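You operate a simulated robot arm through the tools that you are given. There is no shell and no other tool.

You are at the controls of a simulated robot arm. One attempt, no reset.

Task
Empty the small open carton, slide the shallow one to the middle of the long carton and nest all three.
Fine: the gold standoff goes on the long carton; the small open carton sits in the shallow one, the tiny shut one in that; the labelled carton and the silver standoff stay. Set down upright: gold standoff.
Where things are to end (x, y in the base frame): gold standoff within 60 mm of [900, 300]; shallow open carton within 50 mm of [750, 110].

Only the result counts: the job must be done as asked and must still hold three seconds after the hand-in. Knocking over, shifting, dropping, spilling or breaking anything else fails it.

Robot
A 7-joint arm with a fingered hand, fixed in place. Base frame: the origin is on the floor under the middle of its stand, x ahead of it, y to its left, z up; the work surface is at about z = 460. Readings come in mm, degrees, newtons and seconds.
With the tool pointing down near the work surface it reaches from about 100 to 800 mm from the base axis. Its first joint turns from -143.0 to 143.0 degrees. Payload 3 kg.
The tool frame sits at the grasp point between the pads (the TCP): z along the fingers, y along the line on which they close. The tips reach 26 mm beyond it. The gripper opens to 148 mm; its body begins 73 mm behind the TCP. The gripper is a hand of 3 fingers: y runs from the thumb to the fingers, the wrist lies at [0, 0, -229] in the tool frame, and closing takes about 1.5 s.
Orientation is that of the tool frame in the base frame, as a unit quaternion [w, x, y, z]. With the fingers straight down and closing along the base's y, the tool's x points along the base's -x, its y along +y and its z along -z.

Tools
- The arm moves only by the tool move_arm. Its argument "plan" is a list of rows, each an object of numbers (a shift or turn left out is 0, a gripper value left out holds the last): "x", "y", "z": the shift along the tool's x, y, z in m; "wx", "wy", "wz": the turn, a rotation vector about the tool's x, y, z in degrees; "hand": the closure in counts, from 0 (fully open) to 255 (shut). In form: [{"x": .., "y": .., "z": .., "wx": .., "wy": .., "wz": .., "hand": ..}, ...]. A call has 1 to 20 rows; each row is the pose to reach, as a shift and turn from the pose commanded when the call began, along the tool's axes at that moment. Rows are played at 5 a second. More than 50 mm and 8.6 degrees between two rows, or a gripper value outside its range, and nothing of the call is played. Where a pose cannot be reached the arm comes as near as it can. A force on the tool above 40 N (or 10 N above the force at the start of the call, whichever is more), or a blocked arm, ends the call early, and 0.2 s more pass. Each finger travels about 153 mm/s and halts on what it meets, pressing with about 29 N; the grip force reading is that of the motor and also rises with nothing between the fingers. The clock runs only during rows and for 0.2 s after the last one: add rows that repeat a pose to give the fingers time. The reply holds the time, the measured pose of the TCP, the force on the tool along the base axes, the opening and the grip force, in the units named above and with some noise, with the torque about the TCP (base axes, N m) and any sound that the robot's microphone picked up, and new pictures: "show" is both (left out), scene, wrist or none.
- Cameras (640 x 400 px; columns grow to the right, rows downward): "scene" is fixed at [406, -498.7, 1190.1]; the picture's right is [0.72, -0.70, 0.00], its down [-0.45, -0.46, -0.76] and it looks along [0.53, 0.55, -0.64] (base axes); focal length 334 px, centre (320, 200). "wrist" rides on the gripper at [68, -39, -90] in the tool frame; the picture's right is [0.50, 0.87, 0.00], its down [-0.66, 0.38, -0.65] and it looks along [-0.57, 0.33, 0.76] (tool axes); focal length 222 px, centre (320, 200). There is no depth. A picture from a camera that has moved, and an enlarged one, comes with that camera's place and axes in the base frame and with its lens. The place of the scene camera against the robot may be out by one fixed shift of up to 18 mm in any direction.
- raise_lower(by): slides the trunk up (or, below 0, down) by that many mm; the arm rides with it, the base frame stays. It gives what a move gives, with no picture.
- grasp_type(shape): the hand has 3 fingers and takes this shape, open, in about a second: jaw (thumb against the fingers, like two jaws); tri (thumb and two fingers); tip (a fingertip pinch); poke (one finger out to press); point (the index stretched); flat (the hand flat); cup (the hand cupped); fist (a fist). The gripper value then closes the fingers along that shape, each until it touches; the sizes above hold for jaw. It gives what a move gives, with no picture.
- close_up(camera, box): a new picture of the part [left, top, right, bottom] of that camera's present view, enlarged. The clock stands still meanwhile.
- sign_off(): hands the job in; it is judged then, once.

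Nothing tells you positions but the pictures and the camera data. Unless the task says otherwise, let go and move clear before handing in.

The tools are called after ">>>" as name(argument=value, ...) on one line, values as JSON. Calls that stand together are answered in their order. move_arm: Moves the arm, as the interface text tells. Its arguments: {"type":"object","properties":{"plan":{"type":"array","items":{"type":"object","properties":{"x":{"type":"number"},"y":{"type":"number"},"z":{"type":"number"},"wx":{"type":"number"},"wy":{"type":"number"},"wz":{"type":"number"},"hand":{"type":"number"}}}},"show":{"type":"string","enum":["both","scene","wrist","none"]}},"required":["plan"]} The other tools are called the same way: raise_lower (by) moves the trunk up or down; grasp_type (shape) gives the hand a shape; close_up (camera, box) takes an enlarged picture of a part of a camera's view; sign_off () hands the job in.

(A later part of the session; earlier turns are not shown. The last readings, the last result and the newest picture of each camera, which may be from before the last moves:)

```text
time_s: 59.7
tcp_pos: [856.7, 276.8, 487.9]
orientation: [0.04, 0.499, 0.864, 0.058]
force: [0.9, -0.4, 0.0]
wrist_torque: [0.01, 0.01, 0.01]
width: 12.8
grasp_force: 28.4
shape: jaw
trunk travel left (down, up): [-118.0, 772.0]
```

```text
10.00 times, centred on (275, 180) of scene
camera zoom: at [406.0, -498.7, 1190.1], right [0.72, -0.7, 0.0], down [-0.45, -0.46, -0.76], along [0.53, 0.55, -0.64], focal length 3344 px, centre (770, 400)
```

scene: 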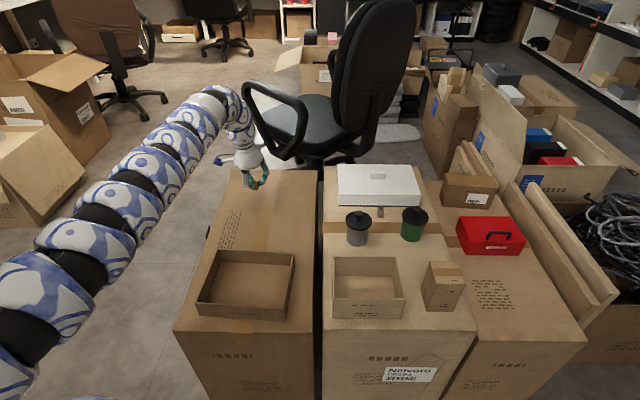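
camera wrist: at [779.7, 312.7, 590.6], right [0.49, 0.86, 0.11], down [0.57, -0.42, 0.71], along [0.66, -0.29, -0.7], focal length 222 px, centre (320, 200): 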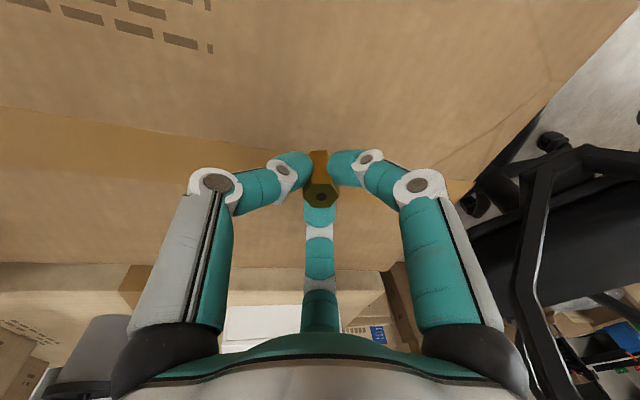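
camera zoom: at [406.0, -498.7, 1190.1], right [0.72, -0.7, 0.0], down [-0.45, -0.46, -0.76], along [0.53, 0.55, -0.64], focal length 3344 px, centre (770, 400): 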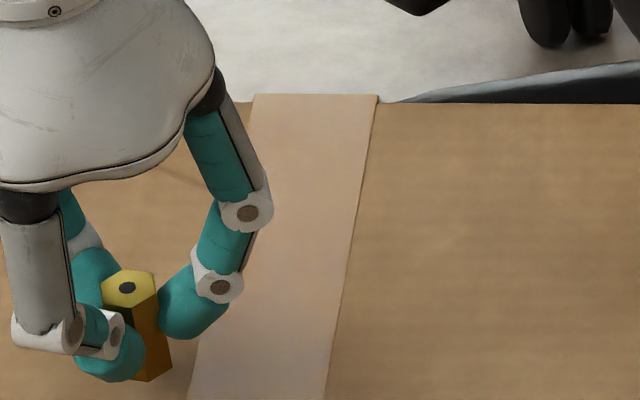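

Tape-edge parallax puts this surface near z 442, so a few millimetres remain. Continuing down.

>>> move_arm(plan=[{"x": 1e-05, "y": -0.0001, "z": 0.001}, {"x": 2e-05, "y": -0.0003, "z": 0.002}, {"x": 2e-05, "y": -0.0003, "z": 0.002}], show="none")

>>> move_arm(plan=[{"x": 1e-05, "y": -0.0001, "z": 0.001}, {"x": 2e-05, "y": -0.0003, "z": 0.002}, {"x": 2e-05, "y": -0.0003, "z": 0.002}], show="none")

>>> move_arm(plan=[{"x": 1e-05, "y": -0.0001, "z": 0.001}, {"x": 2e-05, "y": -0.0003, "z": 0.002}, {"x": 2e-05, "y": -0.0003, "z": 0.002}], show="none")

>>> close_up(camera="wrist", box=[240, 110, 400, 210])

>>> close_up(camera="scene", box=[250, 160, 300, 200])

```text
time_s: 60.5
tcp_pos: [856.8, 277.1, 485.6]
orientation: [0.04, 0.5, 0.863, 0.058]
force: [-0.6, 0.2, -0.6]
wrist_torque: [0.0, 0.0, 0.01]
width: 13.0
grasp_force: 29.1
shape: jaw
trunk travel left (down, up): [-118.0, 772.0]
```

```text
time_s: 61.3
tcp_pos: [858.2, 277.3, 483.5]
orientation: [0.039, 0.5, 0.863, 0.057]
force: [0.3, -0.5, 0.5]
wrist_torque: [-0.01, 0.01, 0.02]
width: 13.0
grasp_force: 28.9
shape: jaw
trunk travel left (down, up): [-118.0, 772.0]
```

```text
time_s: 62.1
tcp_pos: [856.4, 277.8, 482.2]
orientation: [0.04, 0.5, 0.863, 0.059]
force: [-0.8, 0.0, -0.1]
wrist_torque: [0.03, 0.0, -0.01]
width: 13.1
grasp_force: 28.5
shape: jaw
trunk travel left (down, up): [-118.0, 772.0]
```

```text
4.00 times, centred on (320, 160) of wrist
camera zoom: at [778.4, 311.3, 565.2], right [0.49, 0.86, 0.11], down [0.57, -0.42, 0.71], along [0.66, -0.29, -0.7], focal length 888 px, centre (320, 360)
```

zoom: 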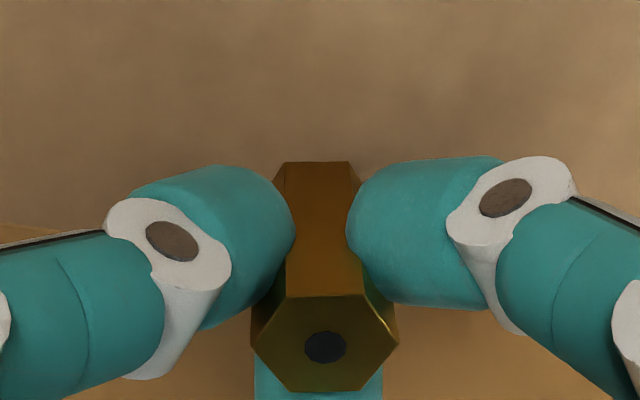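

```text
10.00 times, centred on (275, 180) of scene
camera zoom: at [406.0, -498.7, 1190.1], right [0.72, -0.7, 0.0], down [-0.45, -0.46, -0.76], along [0.53, 0.55, -0.64], focal length 3344 px, centre (770, 400)
```

zoom: 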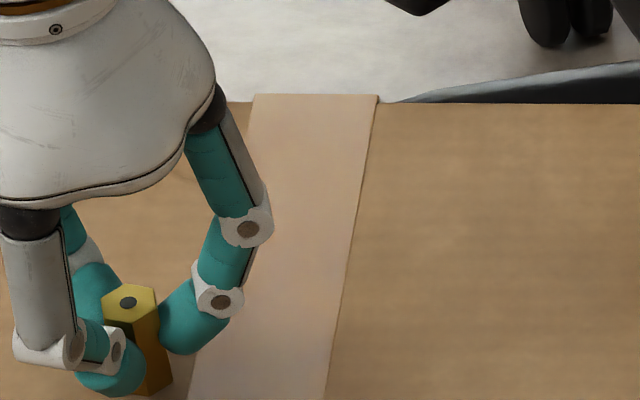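

>>> move_arm(plan=[{"x": 1e-05, "y": -0.0001, "z": 0.001}, {"x": 2e-05, "y": -0.0003, "z": 0.002}, {"x": 2e-05, "y": -0.0003, "z": 0.002}], show="none")

>>> move_arm(plan=[{"x": 1e-05, "y": -0.0001, "z": 0.001}, {"x": 2e-05, "y": -0.0003, "z": 0.002}, {"x": 2e-05, "y": -0.0003, "z": 0.002}], show="none")

>>> close_up(camera="wrist", box=[240, 110, 400, 210])

>>> close_up(camera="scene", box=[250, 170, 300, 210])

```text
time_s: 62.9
tcp_pos: [856.6, 275.4, 479.0]
orientation: [0.04, 0.5, 0.863, 0.056]
force: [0.4, -0.2, -0.2]
wrist_torque: [-0.02, -0.02, 0.0]
width: 12.9
grasp_force: 29.4
shape: jaw
out of reach, approached as far as the arm can: row 2
trunk travel left (down, up): [-118.0, 772.0]
```

```text
time_s: 63.7
tcp_pos: [856.0, 276.3, 479.7]
orientation: [0.04, 0.499, 0.864, 0.057]
force: [0.3, 0.5, -0.9]
wrist_torque: [0.0, 0.02, 0.01]
width: 12.9
grasp_force: 28.9
shape: jaw
out of reach, approached as far as the arm can: row 1, 2, 3
trunk travel left (down, up): [-118.0, 772.0]
```

```text
4.00 times, centred on (320, 160) of wrist
camera zoom: at [778.6, 310.2, 562.8], right [0.49, 0.86, 0.11], down [0.57, -0.42, 0.71], along [0.66, -0.29, -0.7], focal length 888 px, centre (320, 360)
```

zoom: 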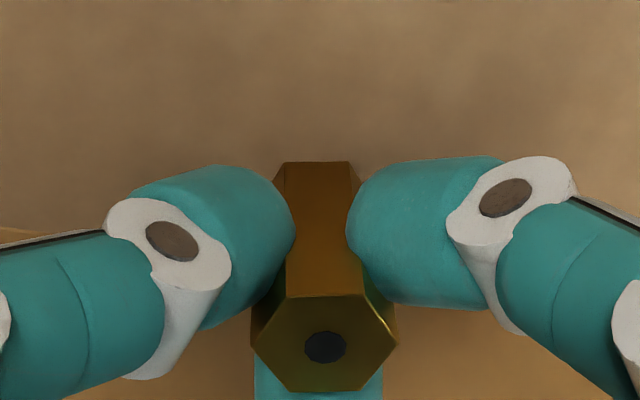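

```text
10.00 times, centred on (275, 190) of scene
camera zoom: at [406.0, -498.7, 1190.1], right [0.72, -0.7, 0.0], down [-0.45, -0.46, -0.76], along [0.53, 0.55, -0.64], focal length 3344 px, centre (770, 300)
```

zoom: 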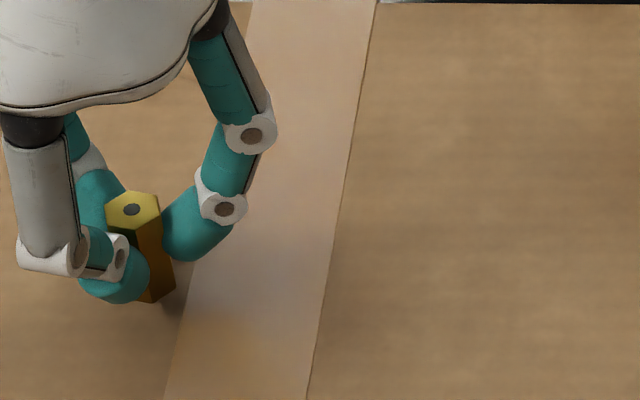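

The arm is at its reach limit for going lower, so I'll take the last millimetres with the trunk. A contact shadow is starting to show beside the standoff's foot.

>>> raise_lower(by=-2)

>>> raise_lower(by=-2)

>>> close_up(camera="scene", box=[250, 170, 300, 210])

>>> close_up(camera="wrist", box=[240, 110, 400, 210])

```text
time_s: 64.2
tcp_pos: [857.2, 276.6, 479.4]
orientation: [0.042, 0.5, 0.863, 0.057]
force: [0.7, -0.8, 8.2]
wrist_torque: [-0.03, 0.02, -0.01]
width: 13.4
grasp_force: 29.1
shape: jaw
trunk travel left (down, up): [-116.0, 774.0]
```

```text
time_s: 64.7
tcp_pos: [857.1, 276.4, 476.9]
orientation: [0.041, 0.5, 0.863, 0.058]
force: [2.9, 1.6, 16.8]
wrist_torque: [-0.01, -0.02, -0.02]
width: 13.6
grasp_force: 28.8
shape: jaw
trunk travel left (down, up): [-114.0, 776.0]
```

```text
10.00 times, centred on (275, 190) of scene
camera zoom: at [406.0, -498.7, 1190.1], right [0.72, -0.7, 0.0], down [-0.45, -0.46, -0.76], along [0.53, 0.55, -0.64], focal length 3344 px, centre (770, 300)
```

zoom: 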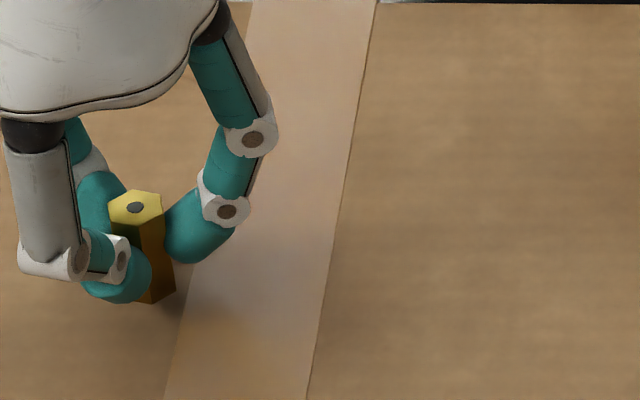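

```text
4.00 times, centred on (320, 160) of wrist
camera zoom: at [778.6, 310.2, 560.8], right [0.49, 0.86, 0.12], down [0.57, -0.42, 0.71], along [0.66, -0.28, -0.7], focal length 888 px, centre (320, 360)
```

zoom: 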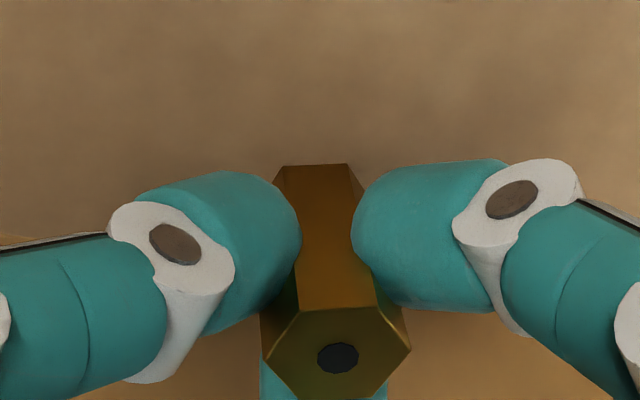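

Contact is confirmed at 17 N upward. I'll ease off to a light touch, then open the fingers slowly.

>>> raise_lower(by=3.5)

>>> move_arm(plan=[{"hand": 229}, {"hand": 225}, {"hand": 221}, {"hand": 216}, {"hand": 210}, {"hand": 203}, {"hand": 195}, {"hand": 185}, {"hand": 175}, {"hand": 165}, {"hand": 165}])

>>> close_up(camera="scene", box=[250, 170, 300, 210])

>>> close_up(camera="wrist", box=[240, 110, 400, 210])

```text
time_s: 65.3
tcp_pos: [857.2, 275.5, 477.7]
orientation: [0.04, 0.5, 0.863, 0.057]
force: [0.6, 0.1, 3.5]
wrist_torque: [-0.01, -0.02, 0.0]
width: 13.5
grasp_force: 29.1
shape: jaw
trunk travel left (down, up): [-118.0, 772.0]
```

```text
time_s: 67.7
tcp_pos: [856.5, 277.0, 479.7]
orientation: [0.041, 0.5, 0.863, 0.057]
force: [-0.4, 0.3, 0.8]
wrist_torque: [0.03, -0.02, 0.02]
width: 52.0
grasp_force: 0.0
shape: jaw
trunk travel left (down, up): [-118.0, 772.0]
camera wrist: at [778.6, 310.2, 562.3], right [0.49, 0.86, 0.11], down [0.57, -0.42, 0.71], along [0.66, -0.29, -0.7], focal length 222 px, centre (320, 200)
```

scene: 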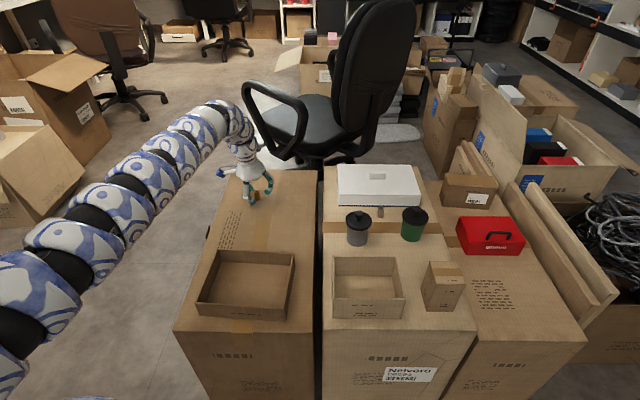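
wrist: 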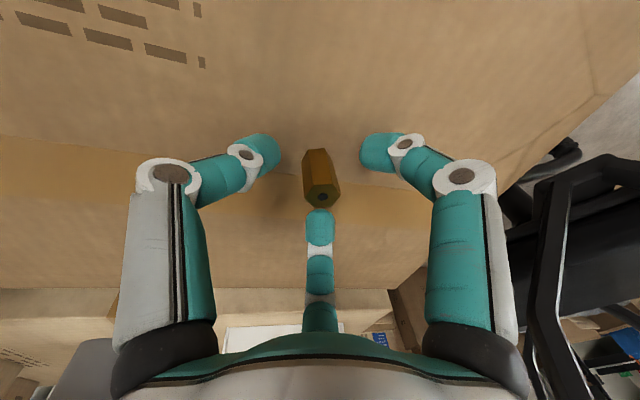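

```text
10.00 times, centred on (275, 190) of scene
camera zoom: at [406.0, -498.7, 1190.1], right [0.72, -0.7, 0.0], down [-0.45, -0.46, -0.76], along [0.53, 0.55, -0.64], focal length 3344 px, centre (770, 300)
```

zoom: 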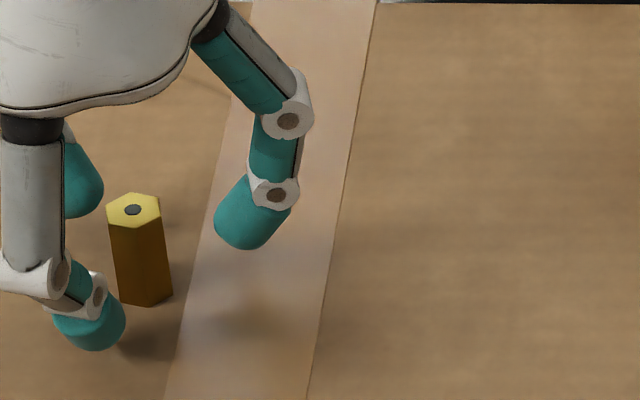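

```text
4.00 times, centred on (320, 160) of wrist
camera zoom: at [778.6, 310.2, 562.3], right [0.49, 0.86, 0.11], down [0.57, -0.42, 0.71], along [0.66, -0.29, -0.7], focal length 888 px, centre (320, 360)
```

zoom: 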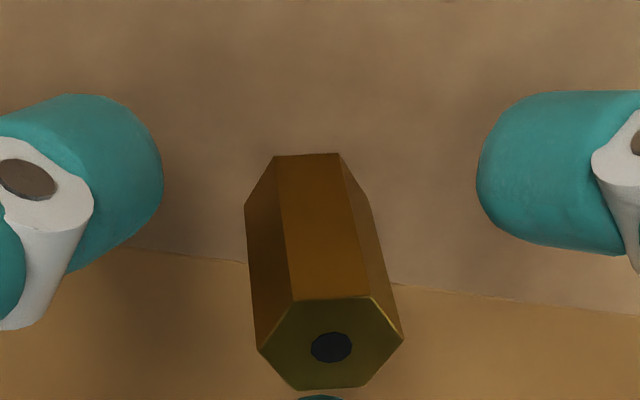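

The gold standoff stands upright and free at about [858, 277], 48 mm from its mark. I'll rise straight off it with the trunk and then straighten the hand.

>>> raise_lower(by=160)

>>> move_arm(plan=[{"wx": 4, "wz": 5}, {"wx": 7.9, "wz": 10, "wy": -0.4}, {"wx": 7.9, "wz": 10, "wy": -0.4}])

>>> close_up(camera="scene", box=[170, 150, 330, 250])

```text
time_s: 69.5
tcp_pos: [856.6, 275.8, 639.2]
orientation: [0.041, 0.5, 0.863, 0.057]
force: [0.2, 0.1, -0.6]
wrist_torque: [0.01, 0.01, 0.03]
width: 51.6
grasp_force: 0.0
shape: jaw
trunk travel left (down, up): [-278.0, 612.0]
```

```text
time_s: 70.3
tcp_pos: [825.0, 257.0, 641.8]
orientation: [0.007, 0.569, 0.822, 0.003]
force: [0.0, 1.2, -0.5]
wrist_torque: [-0.01, -0.02, -0.03]
width: 52.0
grasp_force: 0.0
shape: jaw
out of reach, approached as far as the arm can: row 1, 2, 3
trunk travel left (down, up): [-278.0, 612.0]
camera wrist: at [764.2, 306.1, 730.8], right [0.63, 0.77, 0.01], down [0.58, -0.48, 0.66], along [0.52, -0.42, -0.75], focal length 222 px, centre (320, 200)
```

scene: 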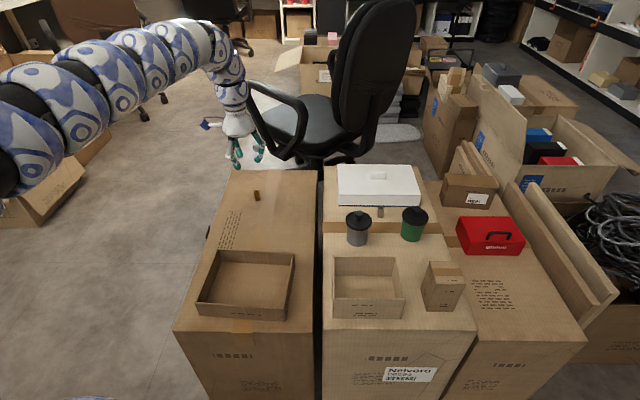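
wrist: 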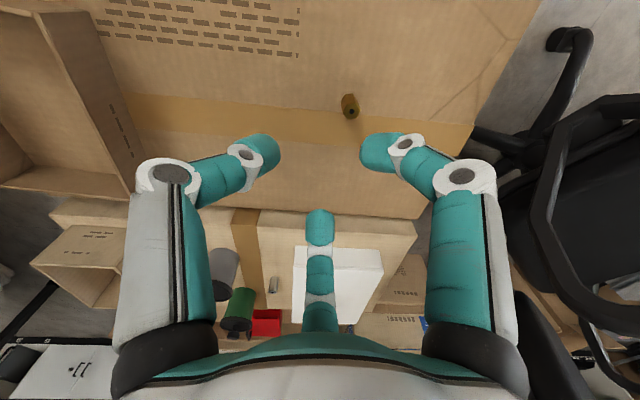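

```text
4.00 times, centred on (250, 200) of scene
camera zoom: at [406.0, -498.7, 1190.1], right [0.72, -0.7, 0.0], down [-0.45, -0.46, -0.76], along [0.53, 0.55, -0.64], focal length 1337 px, centre (600, 200)
```

zoom: 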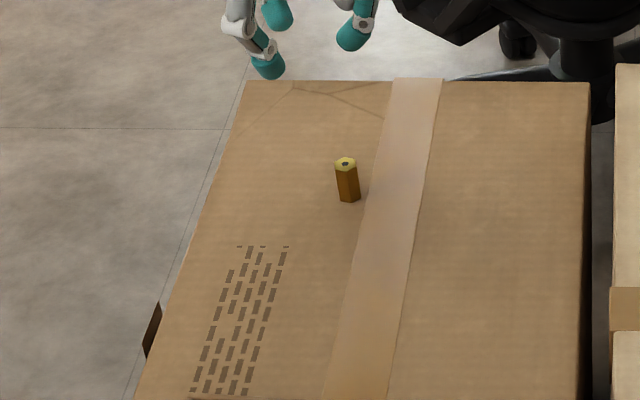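

The standoff stays upright. I'll measure its position more carefully from this new viewpoint.

>>> close_up(camera="wrist", box=[310, 70, 390, 130])

>>> close_up(camera="scene", box=[240, 180, 280, 210])

```text
6.67 times, centred on (350, 100) of wrist
camera zoom: at [764.2, 306.1, 730.8], right [0.63, 0.77, 0.01], down [0.58, -0.48, 0.66], along [0.52, -0.42, -0.75], focal length 1481 px, centre (120, 867)
```

zoom: 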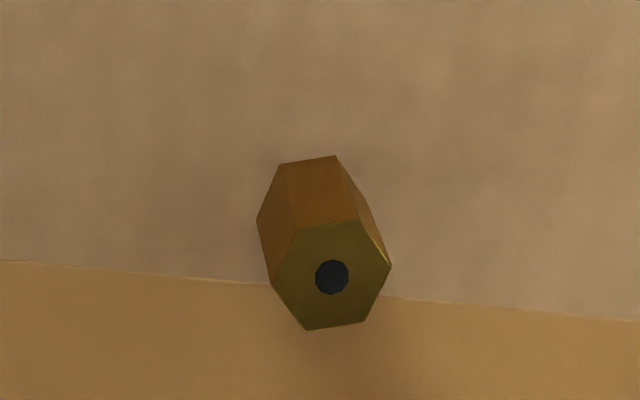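

```text
13.33 times, centred on (260, 195) of scene
camera zoom: at [406.0, -498.7, 1190.1], right [0.72, -0.7, 0.0], down [-0.45, -0.46, -0.76], along [0.53, 0.55, -0.64], focal length 4458 px, centre (1120, 267)
```

zoom: 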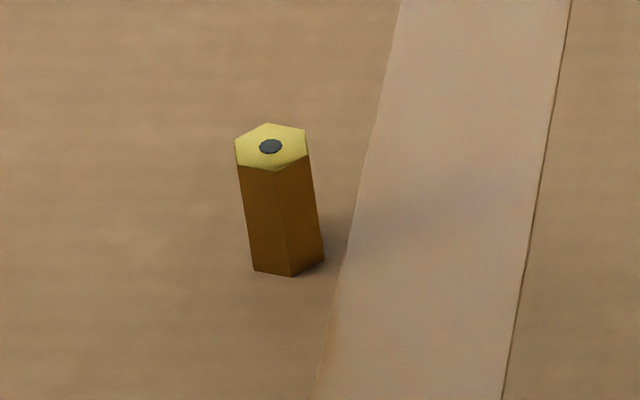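

Two wrist views agree: the standoff is at about [859, 276.5]. Next I'll bring the hand over the shallow carton and measure it.

>>> move_arm(plan=[{"x": -0.022, "y": -0.0363, "wx": 0.1, "wy": 0.06, "wz": -3, "hand": 100}, {"x": -0.044, "y": -0.0726, "wx": 0.2, "wy": 0.1, "wz": -6, "hand": 50}, {"x": -0.066, "y": -0.109, "wx": 0.3, "wy": 0.15, "wz": -9, "hand": 0}, {"x": -0.088, "y": -0.1453, "wx": 0.4, "wy": 0.2, "wz": -12, "hand": 0}, {"x": -0.11, "y": -0.1816, "wx": 0.5, "wy": 0.3, "wz": -15, "hand": 0}, {"x": -0.132, "y": -0.218, "wx": 0.6, "wy": 0.35, "wz": -18, "hand": 0}, {"x": -0.154, "y": -0.2542, "wx": 0.7, "wy": 0.4, "wz": -21, "hand": 0}, {"x": -0.176, "y": -0.2905, "wx": 0.74, "wy": 0.46, "wz": -24.4, "hand": 0}, {"x": -0.176, "y": -0.2905, "wx": 0.74, "wy": 0.46, "wz": -24.4, "hand": 0}])

>>> close_up(camera="wrist", box=[160, 0, 480, 200])

```text
time_s: 72.3
tcp_pos: [775.7, 44.1, 594.4]
orientation: [-0.004, 0.389, 0.921, -0.006]
force: [-0.4, -0.5, -0.2]
wrist_torque: [0.0, -0.02, -0.02]
width: 148.0
grasp_force: 0.0
shape: jaw
out of reach, approached as far as the arm can: row 4, 5, 6, 7, 8, 9
trunk travel left (down, up): [-278.0, 612.0]
camera wrist: at [703.7, 65.9, 685.1], right [0.27, 0.96, -0.01], down [0.74, -0.2, 0.65], along [0.62, -0.18, -0.76], focal length 222 px, centre (320, 200)
```

scene: 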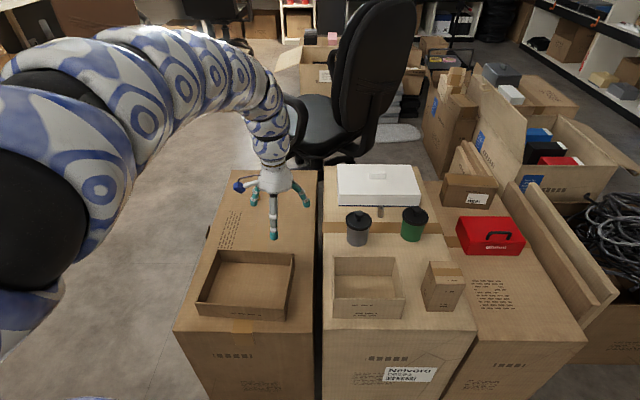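
wrist: 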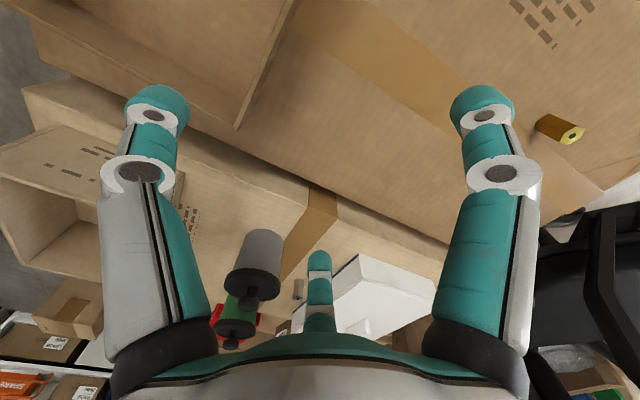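

```text
2.00 times, centred on (320, 100) of wrist
camera zoom: at [703.7, 65.9, 685.1], right [0.27, 0.96, -0.01], down [0.74, -0.2, 0.65], along [0.62, -0.18, -0.76], focal length 444 px, centre (320, 400)
```

zoom: 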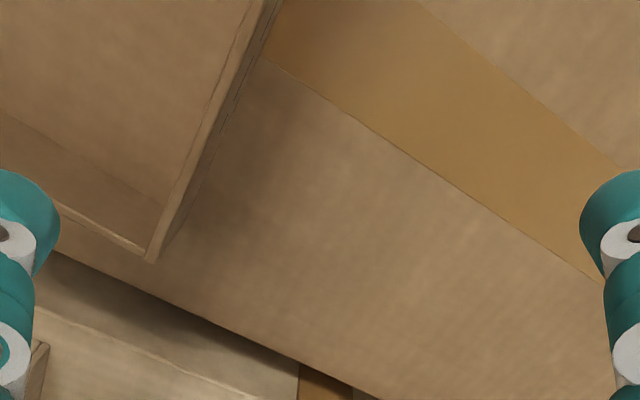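

The arm can't fold inwards this low, so I'll raise the trunk back up; closer in it reaches the surface from above.

>>> raise_lower(by=210)

>>> move_arm(plan=[{"z": 0.04}, {"z": 0.08}, {"z": 0.12}, {"z": 0.16}, {"z": 0.16}], show="scene")

```text
time_s: 74.5
tcp_pos: [777.9, 44.9, 804.0]
orientation: [-0.004, 0.389, 0.921, -0.007]
force: [-0.6, -0.2, 0.2]
wrist_torque: [-0.02, -0.02, 0.07]
width: 148.1
grasp_force: 0.1
shape: jaw
trunk travel left (down, up): [-488.0, 402.0]
```

```text
time_s: 75.7
tcp_pos: [776.4, 45.9, 644.5]
orientation: [-0.004, 0.388, 0.922, -0.005]
force: [-1.1, -0.3, 0.3]
wrist_torque: [0.01, -0.03, 0.0]
width: 147.8
grasp_force: 0.0
shape: jaw
trunk travel left (down, up): [-488.0, 402.0]
```

scene: 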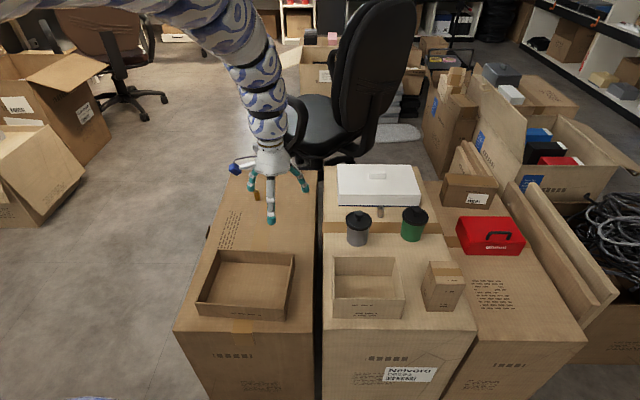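

>>> move_arm(plan=[{"x": 0.0138, "y": -0.033}, {"x": 0.0276, "y": -0.066}, {"x": 0.0413, "y": -0.099}, {"x": 0.0551, "y": -0.132}, {"x": 0.0689, "y": -0.165}, {"x": 0.0689, "y": -0.165}])

>>> close_up(camera="wrist", box=[160, 0, 480, 200])

```text
time_s: 77.1
tcp_pos: [686.9, 10.2, 644.7]
orientation: [-0.004, 0.389, 0.921, -0.006]
force: [-0.9, 0.3, 0.2]
wrist_torque: [0.0, -0.01, 0.0]
width: 148.1
grasp_force: 0.0
shape: jaw
out of reach, approached as far as the arm can: row 3, 4, 5, 6
trunk travel left (down, up): [-488.0, 402.0]
camera wrist: at [612.6, 31.9, 735.0], right [0.27, 0.96, -0.01], down [0.74, -0.2, 0.65], along [0.62, -0.18, -0.76], focal length 222 px, centre (320, 200)
```

scene: 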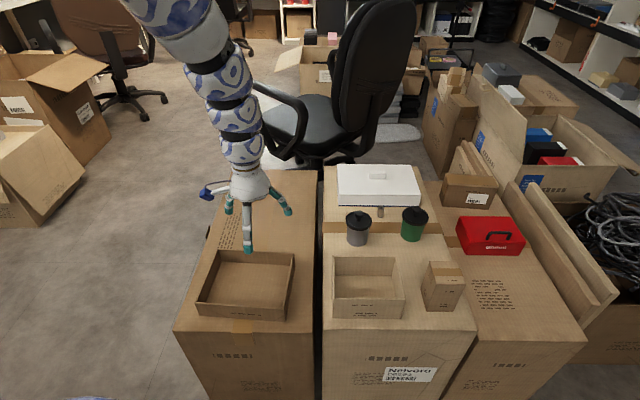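
wrist: 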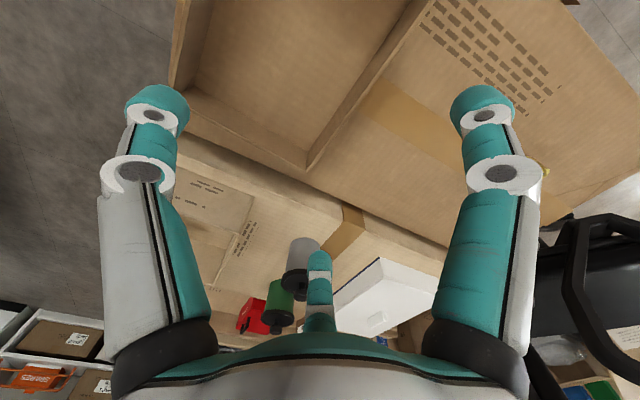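

```text
2.00 times, centred on (320, 100) of wrist
camera zoom: at [612.6, 31.9, 735.0], right [0.27, 0.96, -0.01], down [0.74, -0.2, 0.65], along [0.62, -0.18, -0.76], focal length 444 px, centre (320, 400)
```

zoom: 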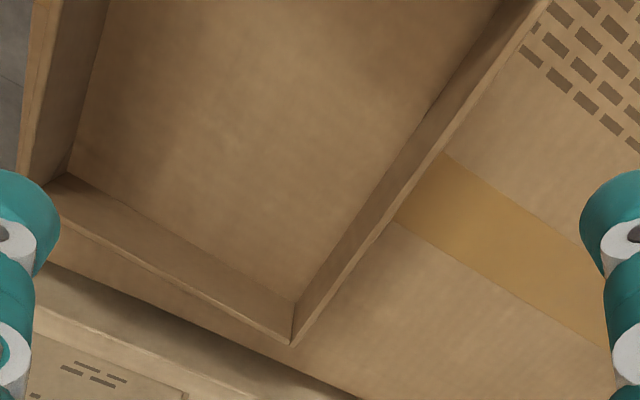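

>>> raise_lower(by=170)

>>> move_arm(plan=[{"z": 0.045}, {"z": 0.09}, {"z": 0.135}, {"x": 0.01, "y": -0.03, "z": 0.165}, {"x": 0.02, "y": -0.06, "z": 0.165}, {"x": 0.03, "y": -0.09, "z": 0.165}, {"x": 0.04, "y": -0.125, "z": 0.165}, {"x": 0.04, "y": -0.16, "z": 0.165}, {"x": 0.04, "y": -0.16, "z": 0.165}])

>>> close_up(camera="wrist", box=[160, 0, 480, 200])

```text
time_s: 79.1
tcp_pos: [685.9, 9.9, 813.1]
orientation: [-0.005, 0.389, 0.921, -0.006]
force: [-0.3, -0.1, 1.0]
wrist_torque: [0.02, -0.03, 0.01]
width: 148.2
grasp_force: 0.1
shape: jaw
trunk travel left (down, up): [-658.0, 232.0]
```

```text
time_s: 81.1
tcp_pos: [559.3, -70.0, 631.2]
orientation: [-0.005, 0.39, 0.921, -0.005]
force: [0.1, -0.2, -0.2]
wrist_torque: [0.06, 0.01, 0.0]
width: 147.8
grasp_force: 0.1
shape: jaw
out of reach, approached as far as the arm can: row 7, 8, 9
trunk travel left (down, up): [-658.0, 232.0]
camera wrist: at [485.9, -48.1, 722.8], right [0.27, 0.96, -0.01], down [0.74, -0.2, 0.65], along [0.62, -0.18, -0.76], focal length 222 px, centre (320, 200)
```

scene: 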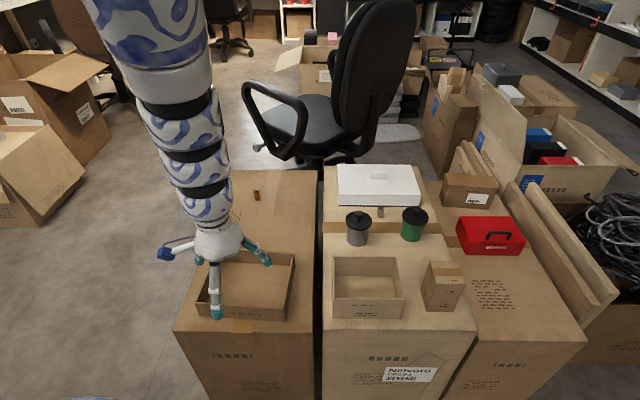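
wrist: 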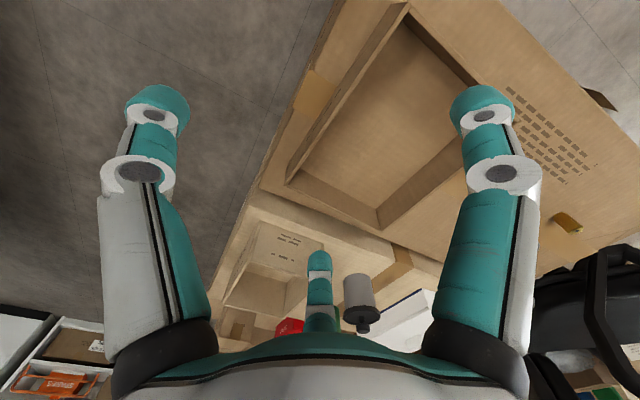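

```text
2.00 times, centred on (320, 100) of wrist
camera zoom: at [485.9, -48.1, 722.8], right [0.27, 0.96, -0.01], down [0.74, -0.2, 0.65], along [0.62, -0.18, -0.76], focal length 444 px, centre (320, 400)
```

zoom: 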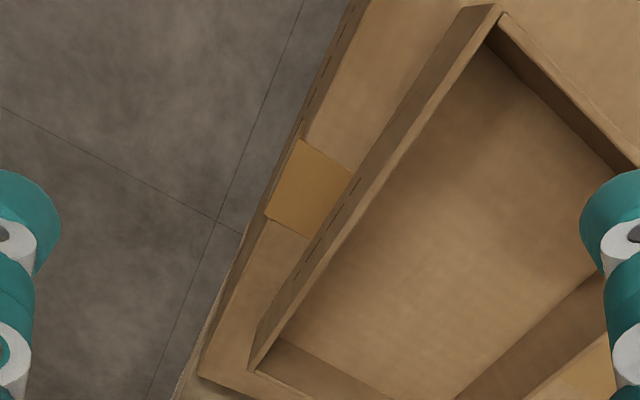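

The shallow carton is at about [628, -8] and turned 3° off the grid. I'll raise the trunk a bit more so the hand can get in front of its near wall, then push with the two fingers spread along that wall.

>>> raise_lower(by=130)

>>> move_arm(plan=[{"z": 0.045, "wz": -0.7}, {"z": 0.09, "wz": -0.7}, {"x": 0.0, "y": -0.02, "z": 0.13, "wz": -0.7}, {"x": 0.0, "y": -0.04, "z": 0.13, "wz": -0.7}, {"x": 0.0, "y": -0.065, "z": 0.13, "wz": -0.7}, {"x": 0.0, "y": -0.065, "z": 0.13, "wz": -0.7}])

```text
time_s: 82.6
tcp_pos: [559.0, -70.2, 762.1]
orientation: [-0.006, 0.389, 0.921, -0.006]
force: [0.7, 0.2, -0.7]
wrist_torque: [-0.02, -0.03, 0.01]
width: 147.8
grasp_force: 0.1
shape: jaw
trunk travel left (down, up): [-788.0, 102.0]
```

```text
time_s: 84.0
tcp_pos: [510.3, -114.9, 631.1]
orientation: [-0.005, 0.383, 0.924, -0.006]
force: [0.0, -0.2, 0.1]
wrist_torque: [0.0, -0.01, -0.01]
width: 148.0
grasp_force: 0.2
shape: jaw
trunk travel left (down, up): [-788.0, 102.0]
camera wrist: at [437.0, -94.5, 723.1], right [0.26, 0.97, -0.01], down [0.74, -0.19, 0.64], along [0.62, -0.17, -0.76], focal length 222 px, centre (320, 200)
```

scene: 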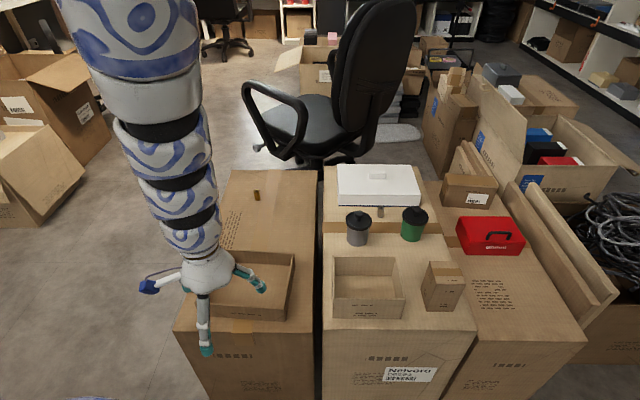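
wrist: 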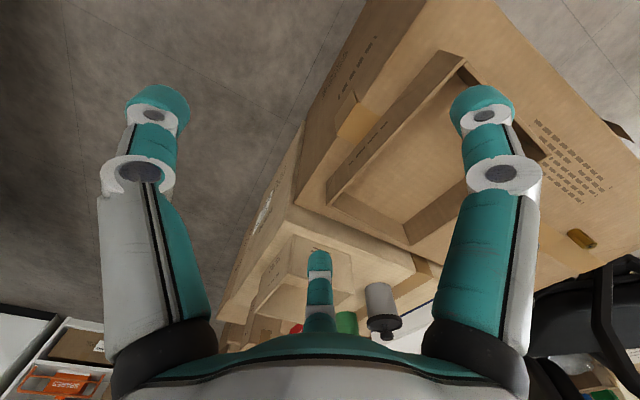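

>>> move_arm(plan=[{"z": 0.04}, {"z": 0.08}, {"z": 0.12}, {"z": 0.14}, {"z": 0.154}, {"z": 0.154}])

>>> close_up(camera="scene", box=[160, 230, 320, 360])

```text
time_s: 85.4
tcp_pos: [497.5, -118.6, 512.2]
orientation: [-0.005, 0.383, 0.924, -0.006]
force: [-0.2, 0.3, -0.8]
wrist_torque: [0.02, -0.03, 0.0]
width: 148.3
grasp_force: 0.0
shape: jaw
out of reach, approached as far as the arm can: row 3, 4, 5, 6
trunk travel left (down, up): [-788.0, 102.0]
camera wrist: at [423.1, -98.3, 603.0], right [0.26, 0.97, -0.01], down [0.74, -0.19, 0.64], along [0.62, -0.18, -0.76], focal length 222 px, centre (320, 200)
```

scene: 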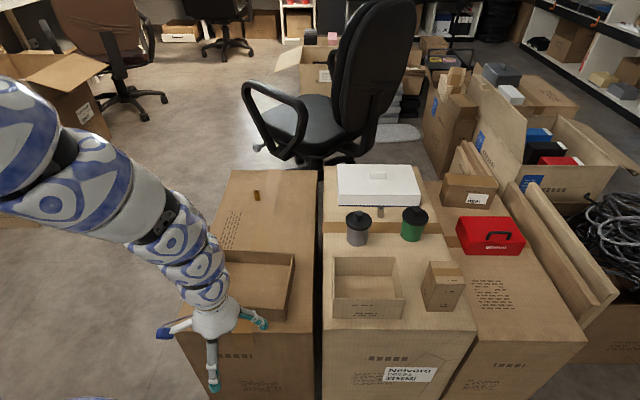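
wrist: 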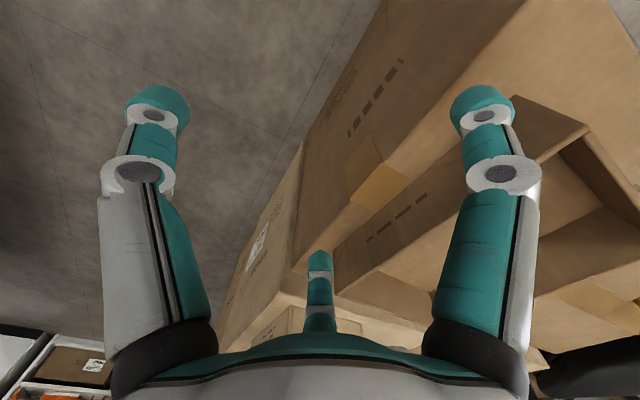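

```text
3.08 times, centred on (240, 295) of scene
camera zoom: at [406.0, -498.7, 1190.1], right [0.72, -0.7, 0.0], down [-0.45, -0.46, -0.76], along [0.53, 0.55, -0.64], focal length 1029 px, centre (566, -92)
```

zoom: 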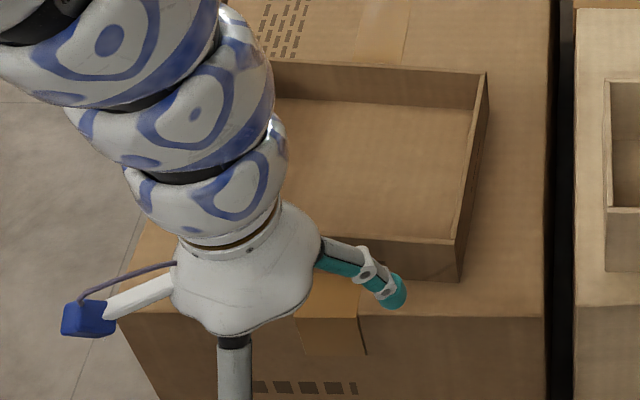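

>>> raise_lower(by=-36)

>>> move_arm(plan=[{"x": 0.0}, {"x": 0.0}])

>>> close_up(camera="scene", box=[160, 230, 320, 360])

```text
time_s: 86.2
tcp_pos: [497.2, -118.8, 475.7]
orientation: [-0.006, 0.383, 0.924, -0.006]
force: [-0.4, 0.3, -0.4]
wrist_torque: [0.03, -0.01, -0.01]
width: 148.0
grasp_force: 0.1
shape: jaw
trunk travel left (down, up): [-752.0, 138.0]
```

```text
time_s: 86.8
tcp_pos: [496.8, -118.7, 475.3]
orientation: [-0.006, 0.384, 0.923, -0.006]
force: [-0.3, 0.8, 0.0]
wrist_torque: [0.02, 0.02, 0.0]
width: 148.0
grasp_force: 0.0
shape: jaw
trunk travel left (down, up): [-752.0, 138.0]
camera wrist: at [423.2, -98.7, 567.1], right [0.26, 0.97, -0.01], down [0.74, -0.19, 0.64], along [0.62, -0.18, -0.76], focal length 222 px, centre (320, 200)
```

scene: 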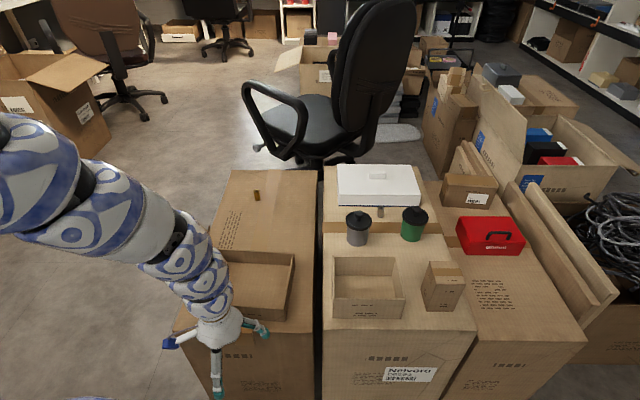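
wrist: 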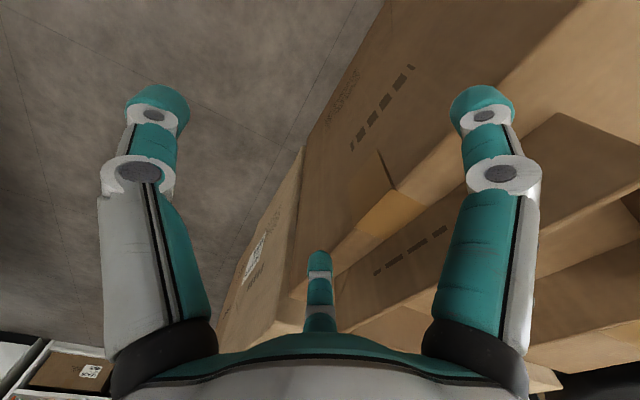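

```text
3.08 times, centred on (240, 295) of scene
camera zoom: at [406.0, -498.7, 1190.1], right [0.72, -0.7, 0.0], down [-0.45, -0.46, -0.76], along [0.53, 0.55, -0.64], focal length 1029 px, centre (566, -92)
```

zoom: 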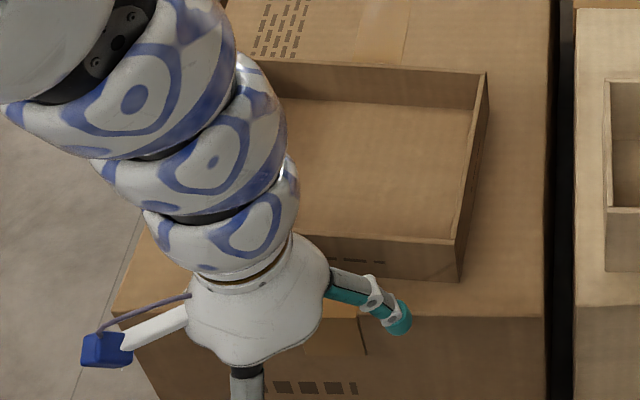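

I'm in front of the carton but the trunk is too high for the full push. I'll trade about 100 mm of trunk height for arm height, shifting 10 mm sideways to line up with the wall's middle.

>>> move_arm(plan=[{"x": -0.005, "z": -0.03}, {"x": -0.01, "z": -0.06}, {"x": -0.01, "z": -0.1}, {"x": -0.01, "z": -0.1}], show="none")

>>> raise_lower(by=-102)

>>> close_up(camera="scene", box=[160, 230, 320, 360])

>>> close_up(camera="wrist", box=[0, 0, 640, 400])

```text
time_s: 87.8
tcp_pos: [506.3, -124.8, 574.5]
orientation: [-0.005, 0.383, 0.924, -0.006]
force: [0.3, -0.2, 0.3]
wrist_torque: [0.01, 0.0, 0.01]
width: 148.0
grasp_force: 0.1
shape: jaw
trunk travel left (down, up): [-752.0, 138.0]
```

```text
time_s: 89.2
tcp_pos: [506.9, -125.5, 473.4]
orientation: [-0.005, 0.382, 0.924, -0.006]
force: [0.3, 0.7, 0.8]
wrist_torque: [0.0, -0.02, -0.01]
width: 148.1
grasp_force: 0.0
shape: jaw
trunk travel left (down, up): [-650.0, 240.0]
```

```text
3.08 times, centred on (240, 295) of scene
camera zoom: at [406.0, -498.7, 1190.1], right [0.72, -0.7, 0.0], down [-0.45, -0.46, -0.76], along [0.53, 0.55, -0.64], focal length 1029 px, centre (566, -92)
```

zoom: 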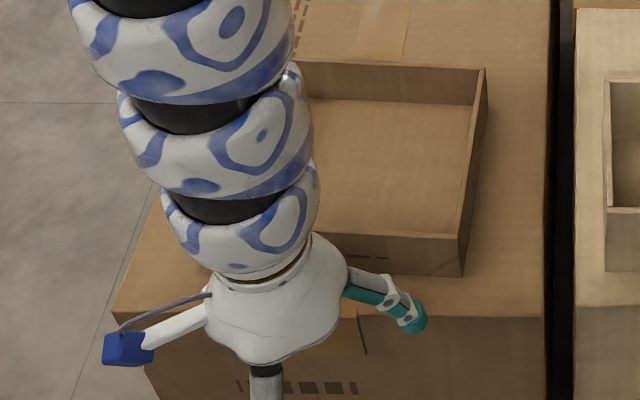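

```text
1.00 times, centred on (320, 200) of wrist (not enlarged: the box is as wide or as high as the picture)
camera zoom: at [432.5, -104.7, 564.3], right [0.26, 0.97, -0.01], down [0.74, -0.19, 0.64], along [0.62, -0.18, -0.76], focal length 222 px, centre (320, 200)
```

zoom: 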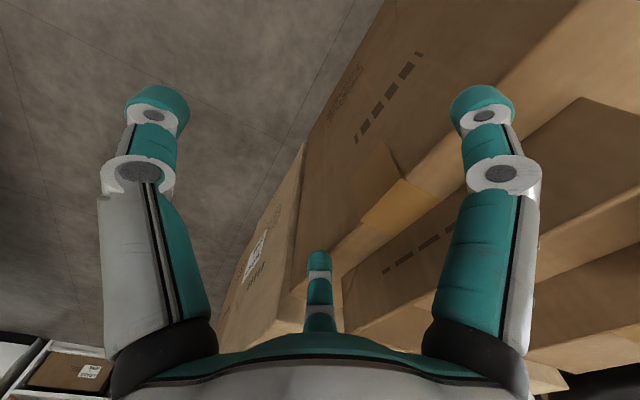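

Aligned. I'll raise 6 mm so the tips clear the surface, then push gently along the carton's depth and check part way.

>>> move_arm(plan=[{"z": -0.006}, {"y": 0.012, "z": -0.0062}, {"y": 0.024, "z": -0.0063}, {"y": 0.036, "z": -0.0065}, {"y": 0.048, "z": -0.0067}, {"y": 0.06, "z": -0.0069}, {"y": 0.072, "z": -0.007}, {"y": 0.084, "z": -0.0072}, {"y": 0.096, "z": -0.0074}, {"y": 0.108, "z": -0.0075}, {"y": 0.12, "z": -0.0077}])

>>> close_up(camera="scene", box=[160, 200, 320, 330])

```text
time_s: 91.6
tcp_pos: [590.4, -40.7, 477.0]
orientation: [-0.006, 0.384, 0.923, -0.007]
force: [-0.5, -2.1, -1.0]
wrist_torque: [0.0, 0.04, -0.02]
width: 147.8
grasp_force: 0.0
shape: jaw
out of reach, approached as far as the arm can: row 1
trunk travel left (down, up): [-650.0, 240.0]
camera wrist: at [517.1, -20.0, 569.7], right [0.26, 0.97, -0.01], down [0.74, -0.19, 0.64], along [0.62, -0.18, -0.77], focal length 222 px, centre (320, 200)
```

scene: 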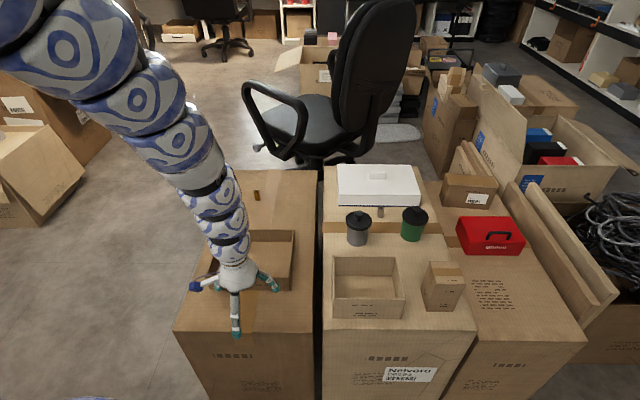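
wrist: 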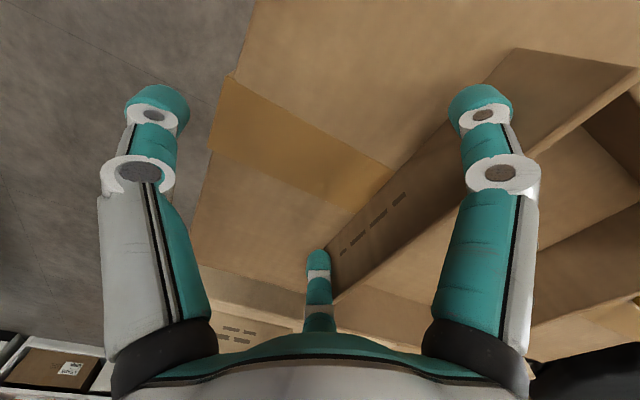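

```text
3.08 times, centred on (240, 265) of scene
camera zoom: at [406.0, -498.7, 1190.1], right [0.72, -0.7, 0.0], down [-0.45, -0.46, -0.76], along [0.53, 0.55, -0.64], focal length 1029 px, centre (566, 0)
```

zoom: 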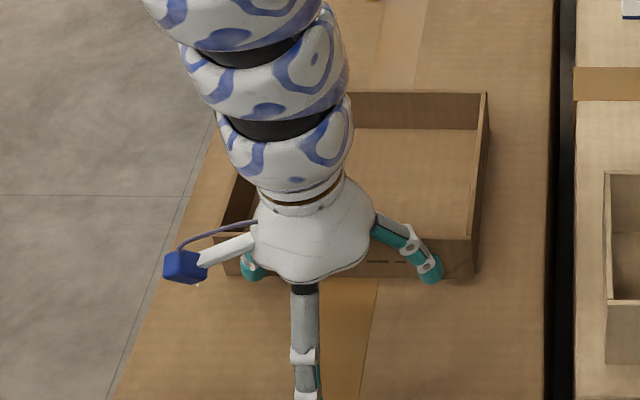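

The carton slides straight and has squared up with the hand. I'll push on about 80 mm more.

>>> move_arm(plan=[{"y": 0.012, "z": -0.0002}, {"y": 0.024, "z": -0.0003}, {"y": 0.036, "z": -0.0005}, {"y": 0.048, "z": -0.0007}, {"y": 0.06, "z": -0.0009}, {"y": 0.072, "z": -0.001}, {"y": 0.08, "z": -0.0011}, {"y": 0.08, "z": -0.0011}])

>>> close_up(camera="scene", box=[170, 180, 330, 310])

```text
time_s: 93.4
tcp_pos: [633.5, 7.7, 488.3]
orientation: [-0.006, 0.383, 0.924, -0.006]
force: [0.4, -0.5, 0.4]
wrist_torque: [-0.02, 0.02, -0.02]
width: 148.0
grasp_force: 0.1
shape: jaw
out of reach, approached as far as the arm can: row 5, 6, 7, 8
trunk travel left (down, up): [-650.0, 240.0]
camera wrist: at [560.8, 27.4, 580.1], right [0.26, 0.97, -0.01], down [0.74, -0.19, 0.64], along [0.62, -0.18, -0.76], focal length 222 px, centre (320, 200)
```

scene: 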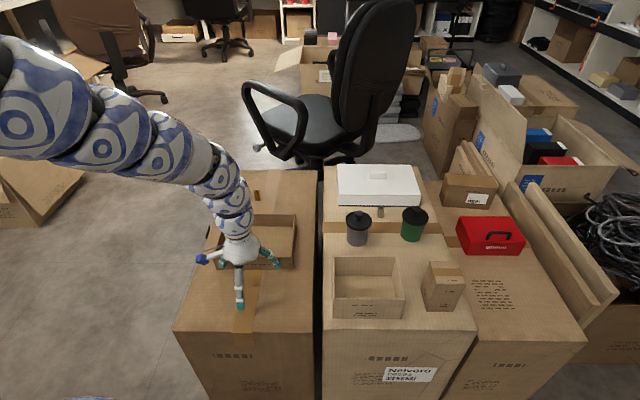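
wrist: 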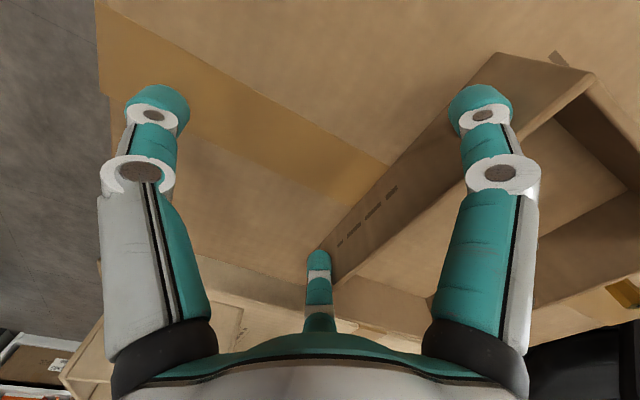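

```text
3.08 times, centred on (250, 245) of scene
camera zoom: at [406.0, -498.7, 1190.1], right [0.72, -0.7, 0.0], down [-0.45, -0.46, -0.76], along [0.53, 0.55, -0.64], focal length 1029 px, centre (535, 62)
```

zoom: 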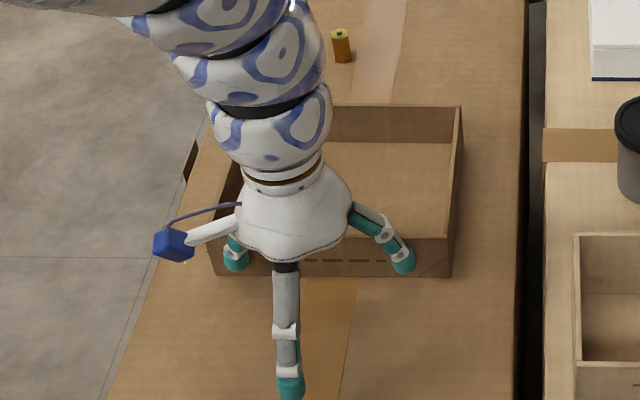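

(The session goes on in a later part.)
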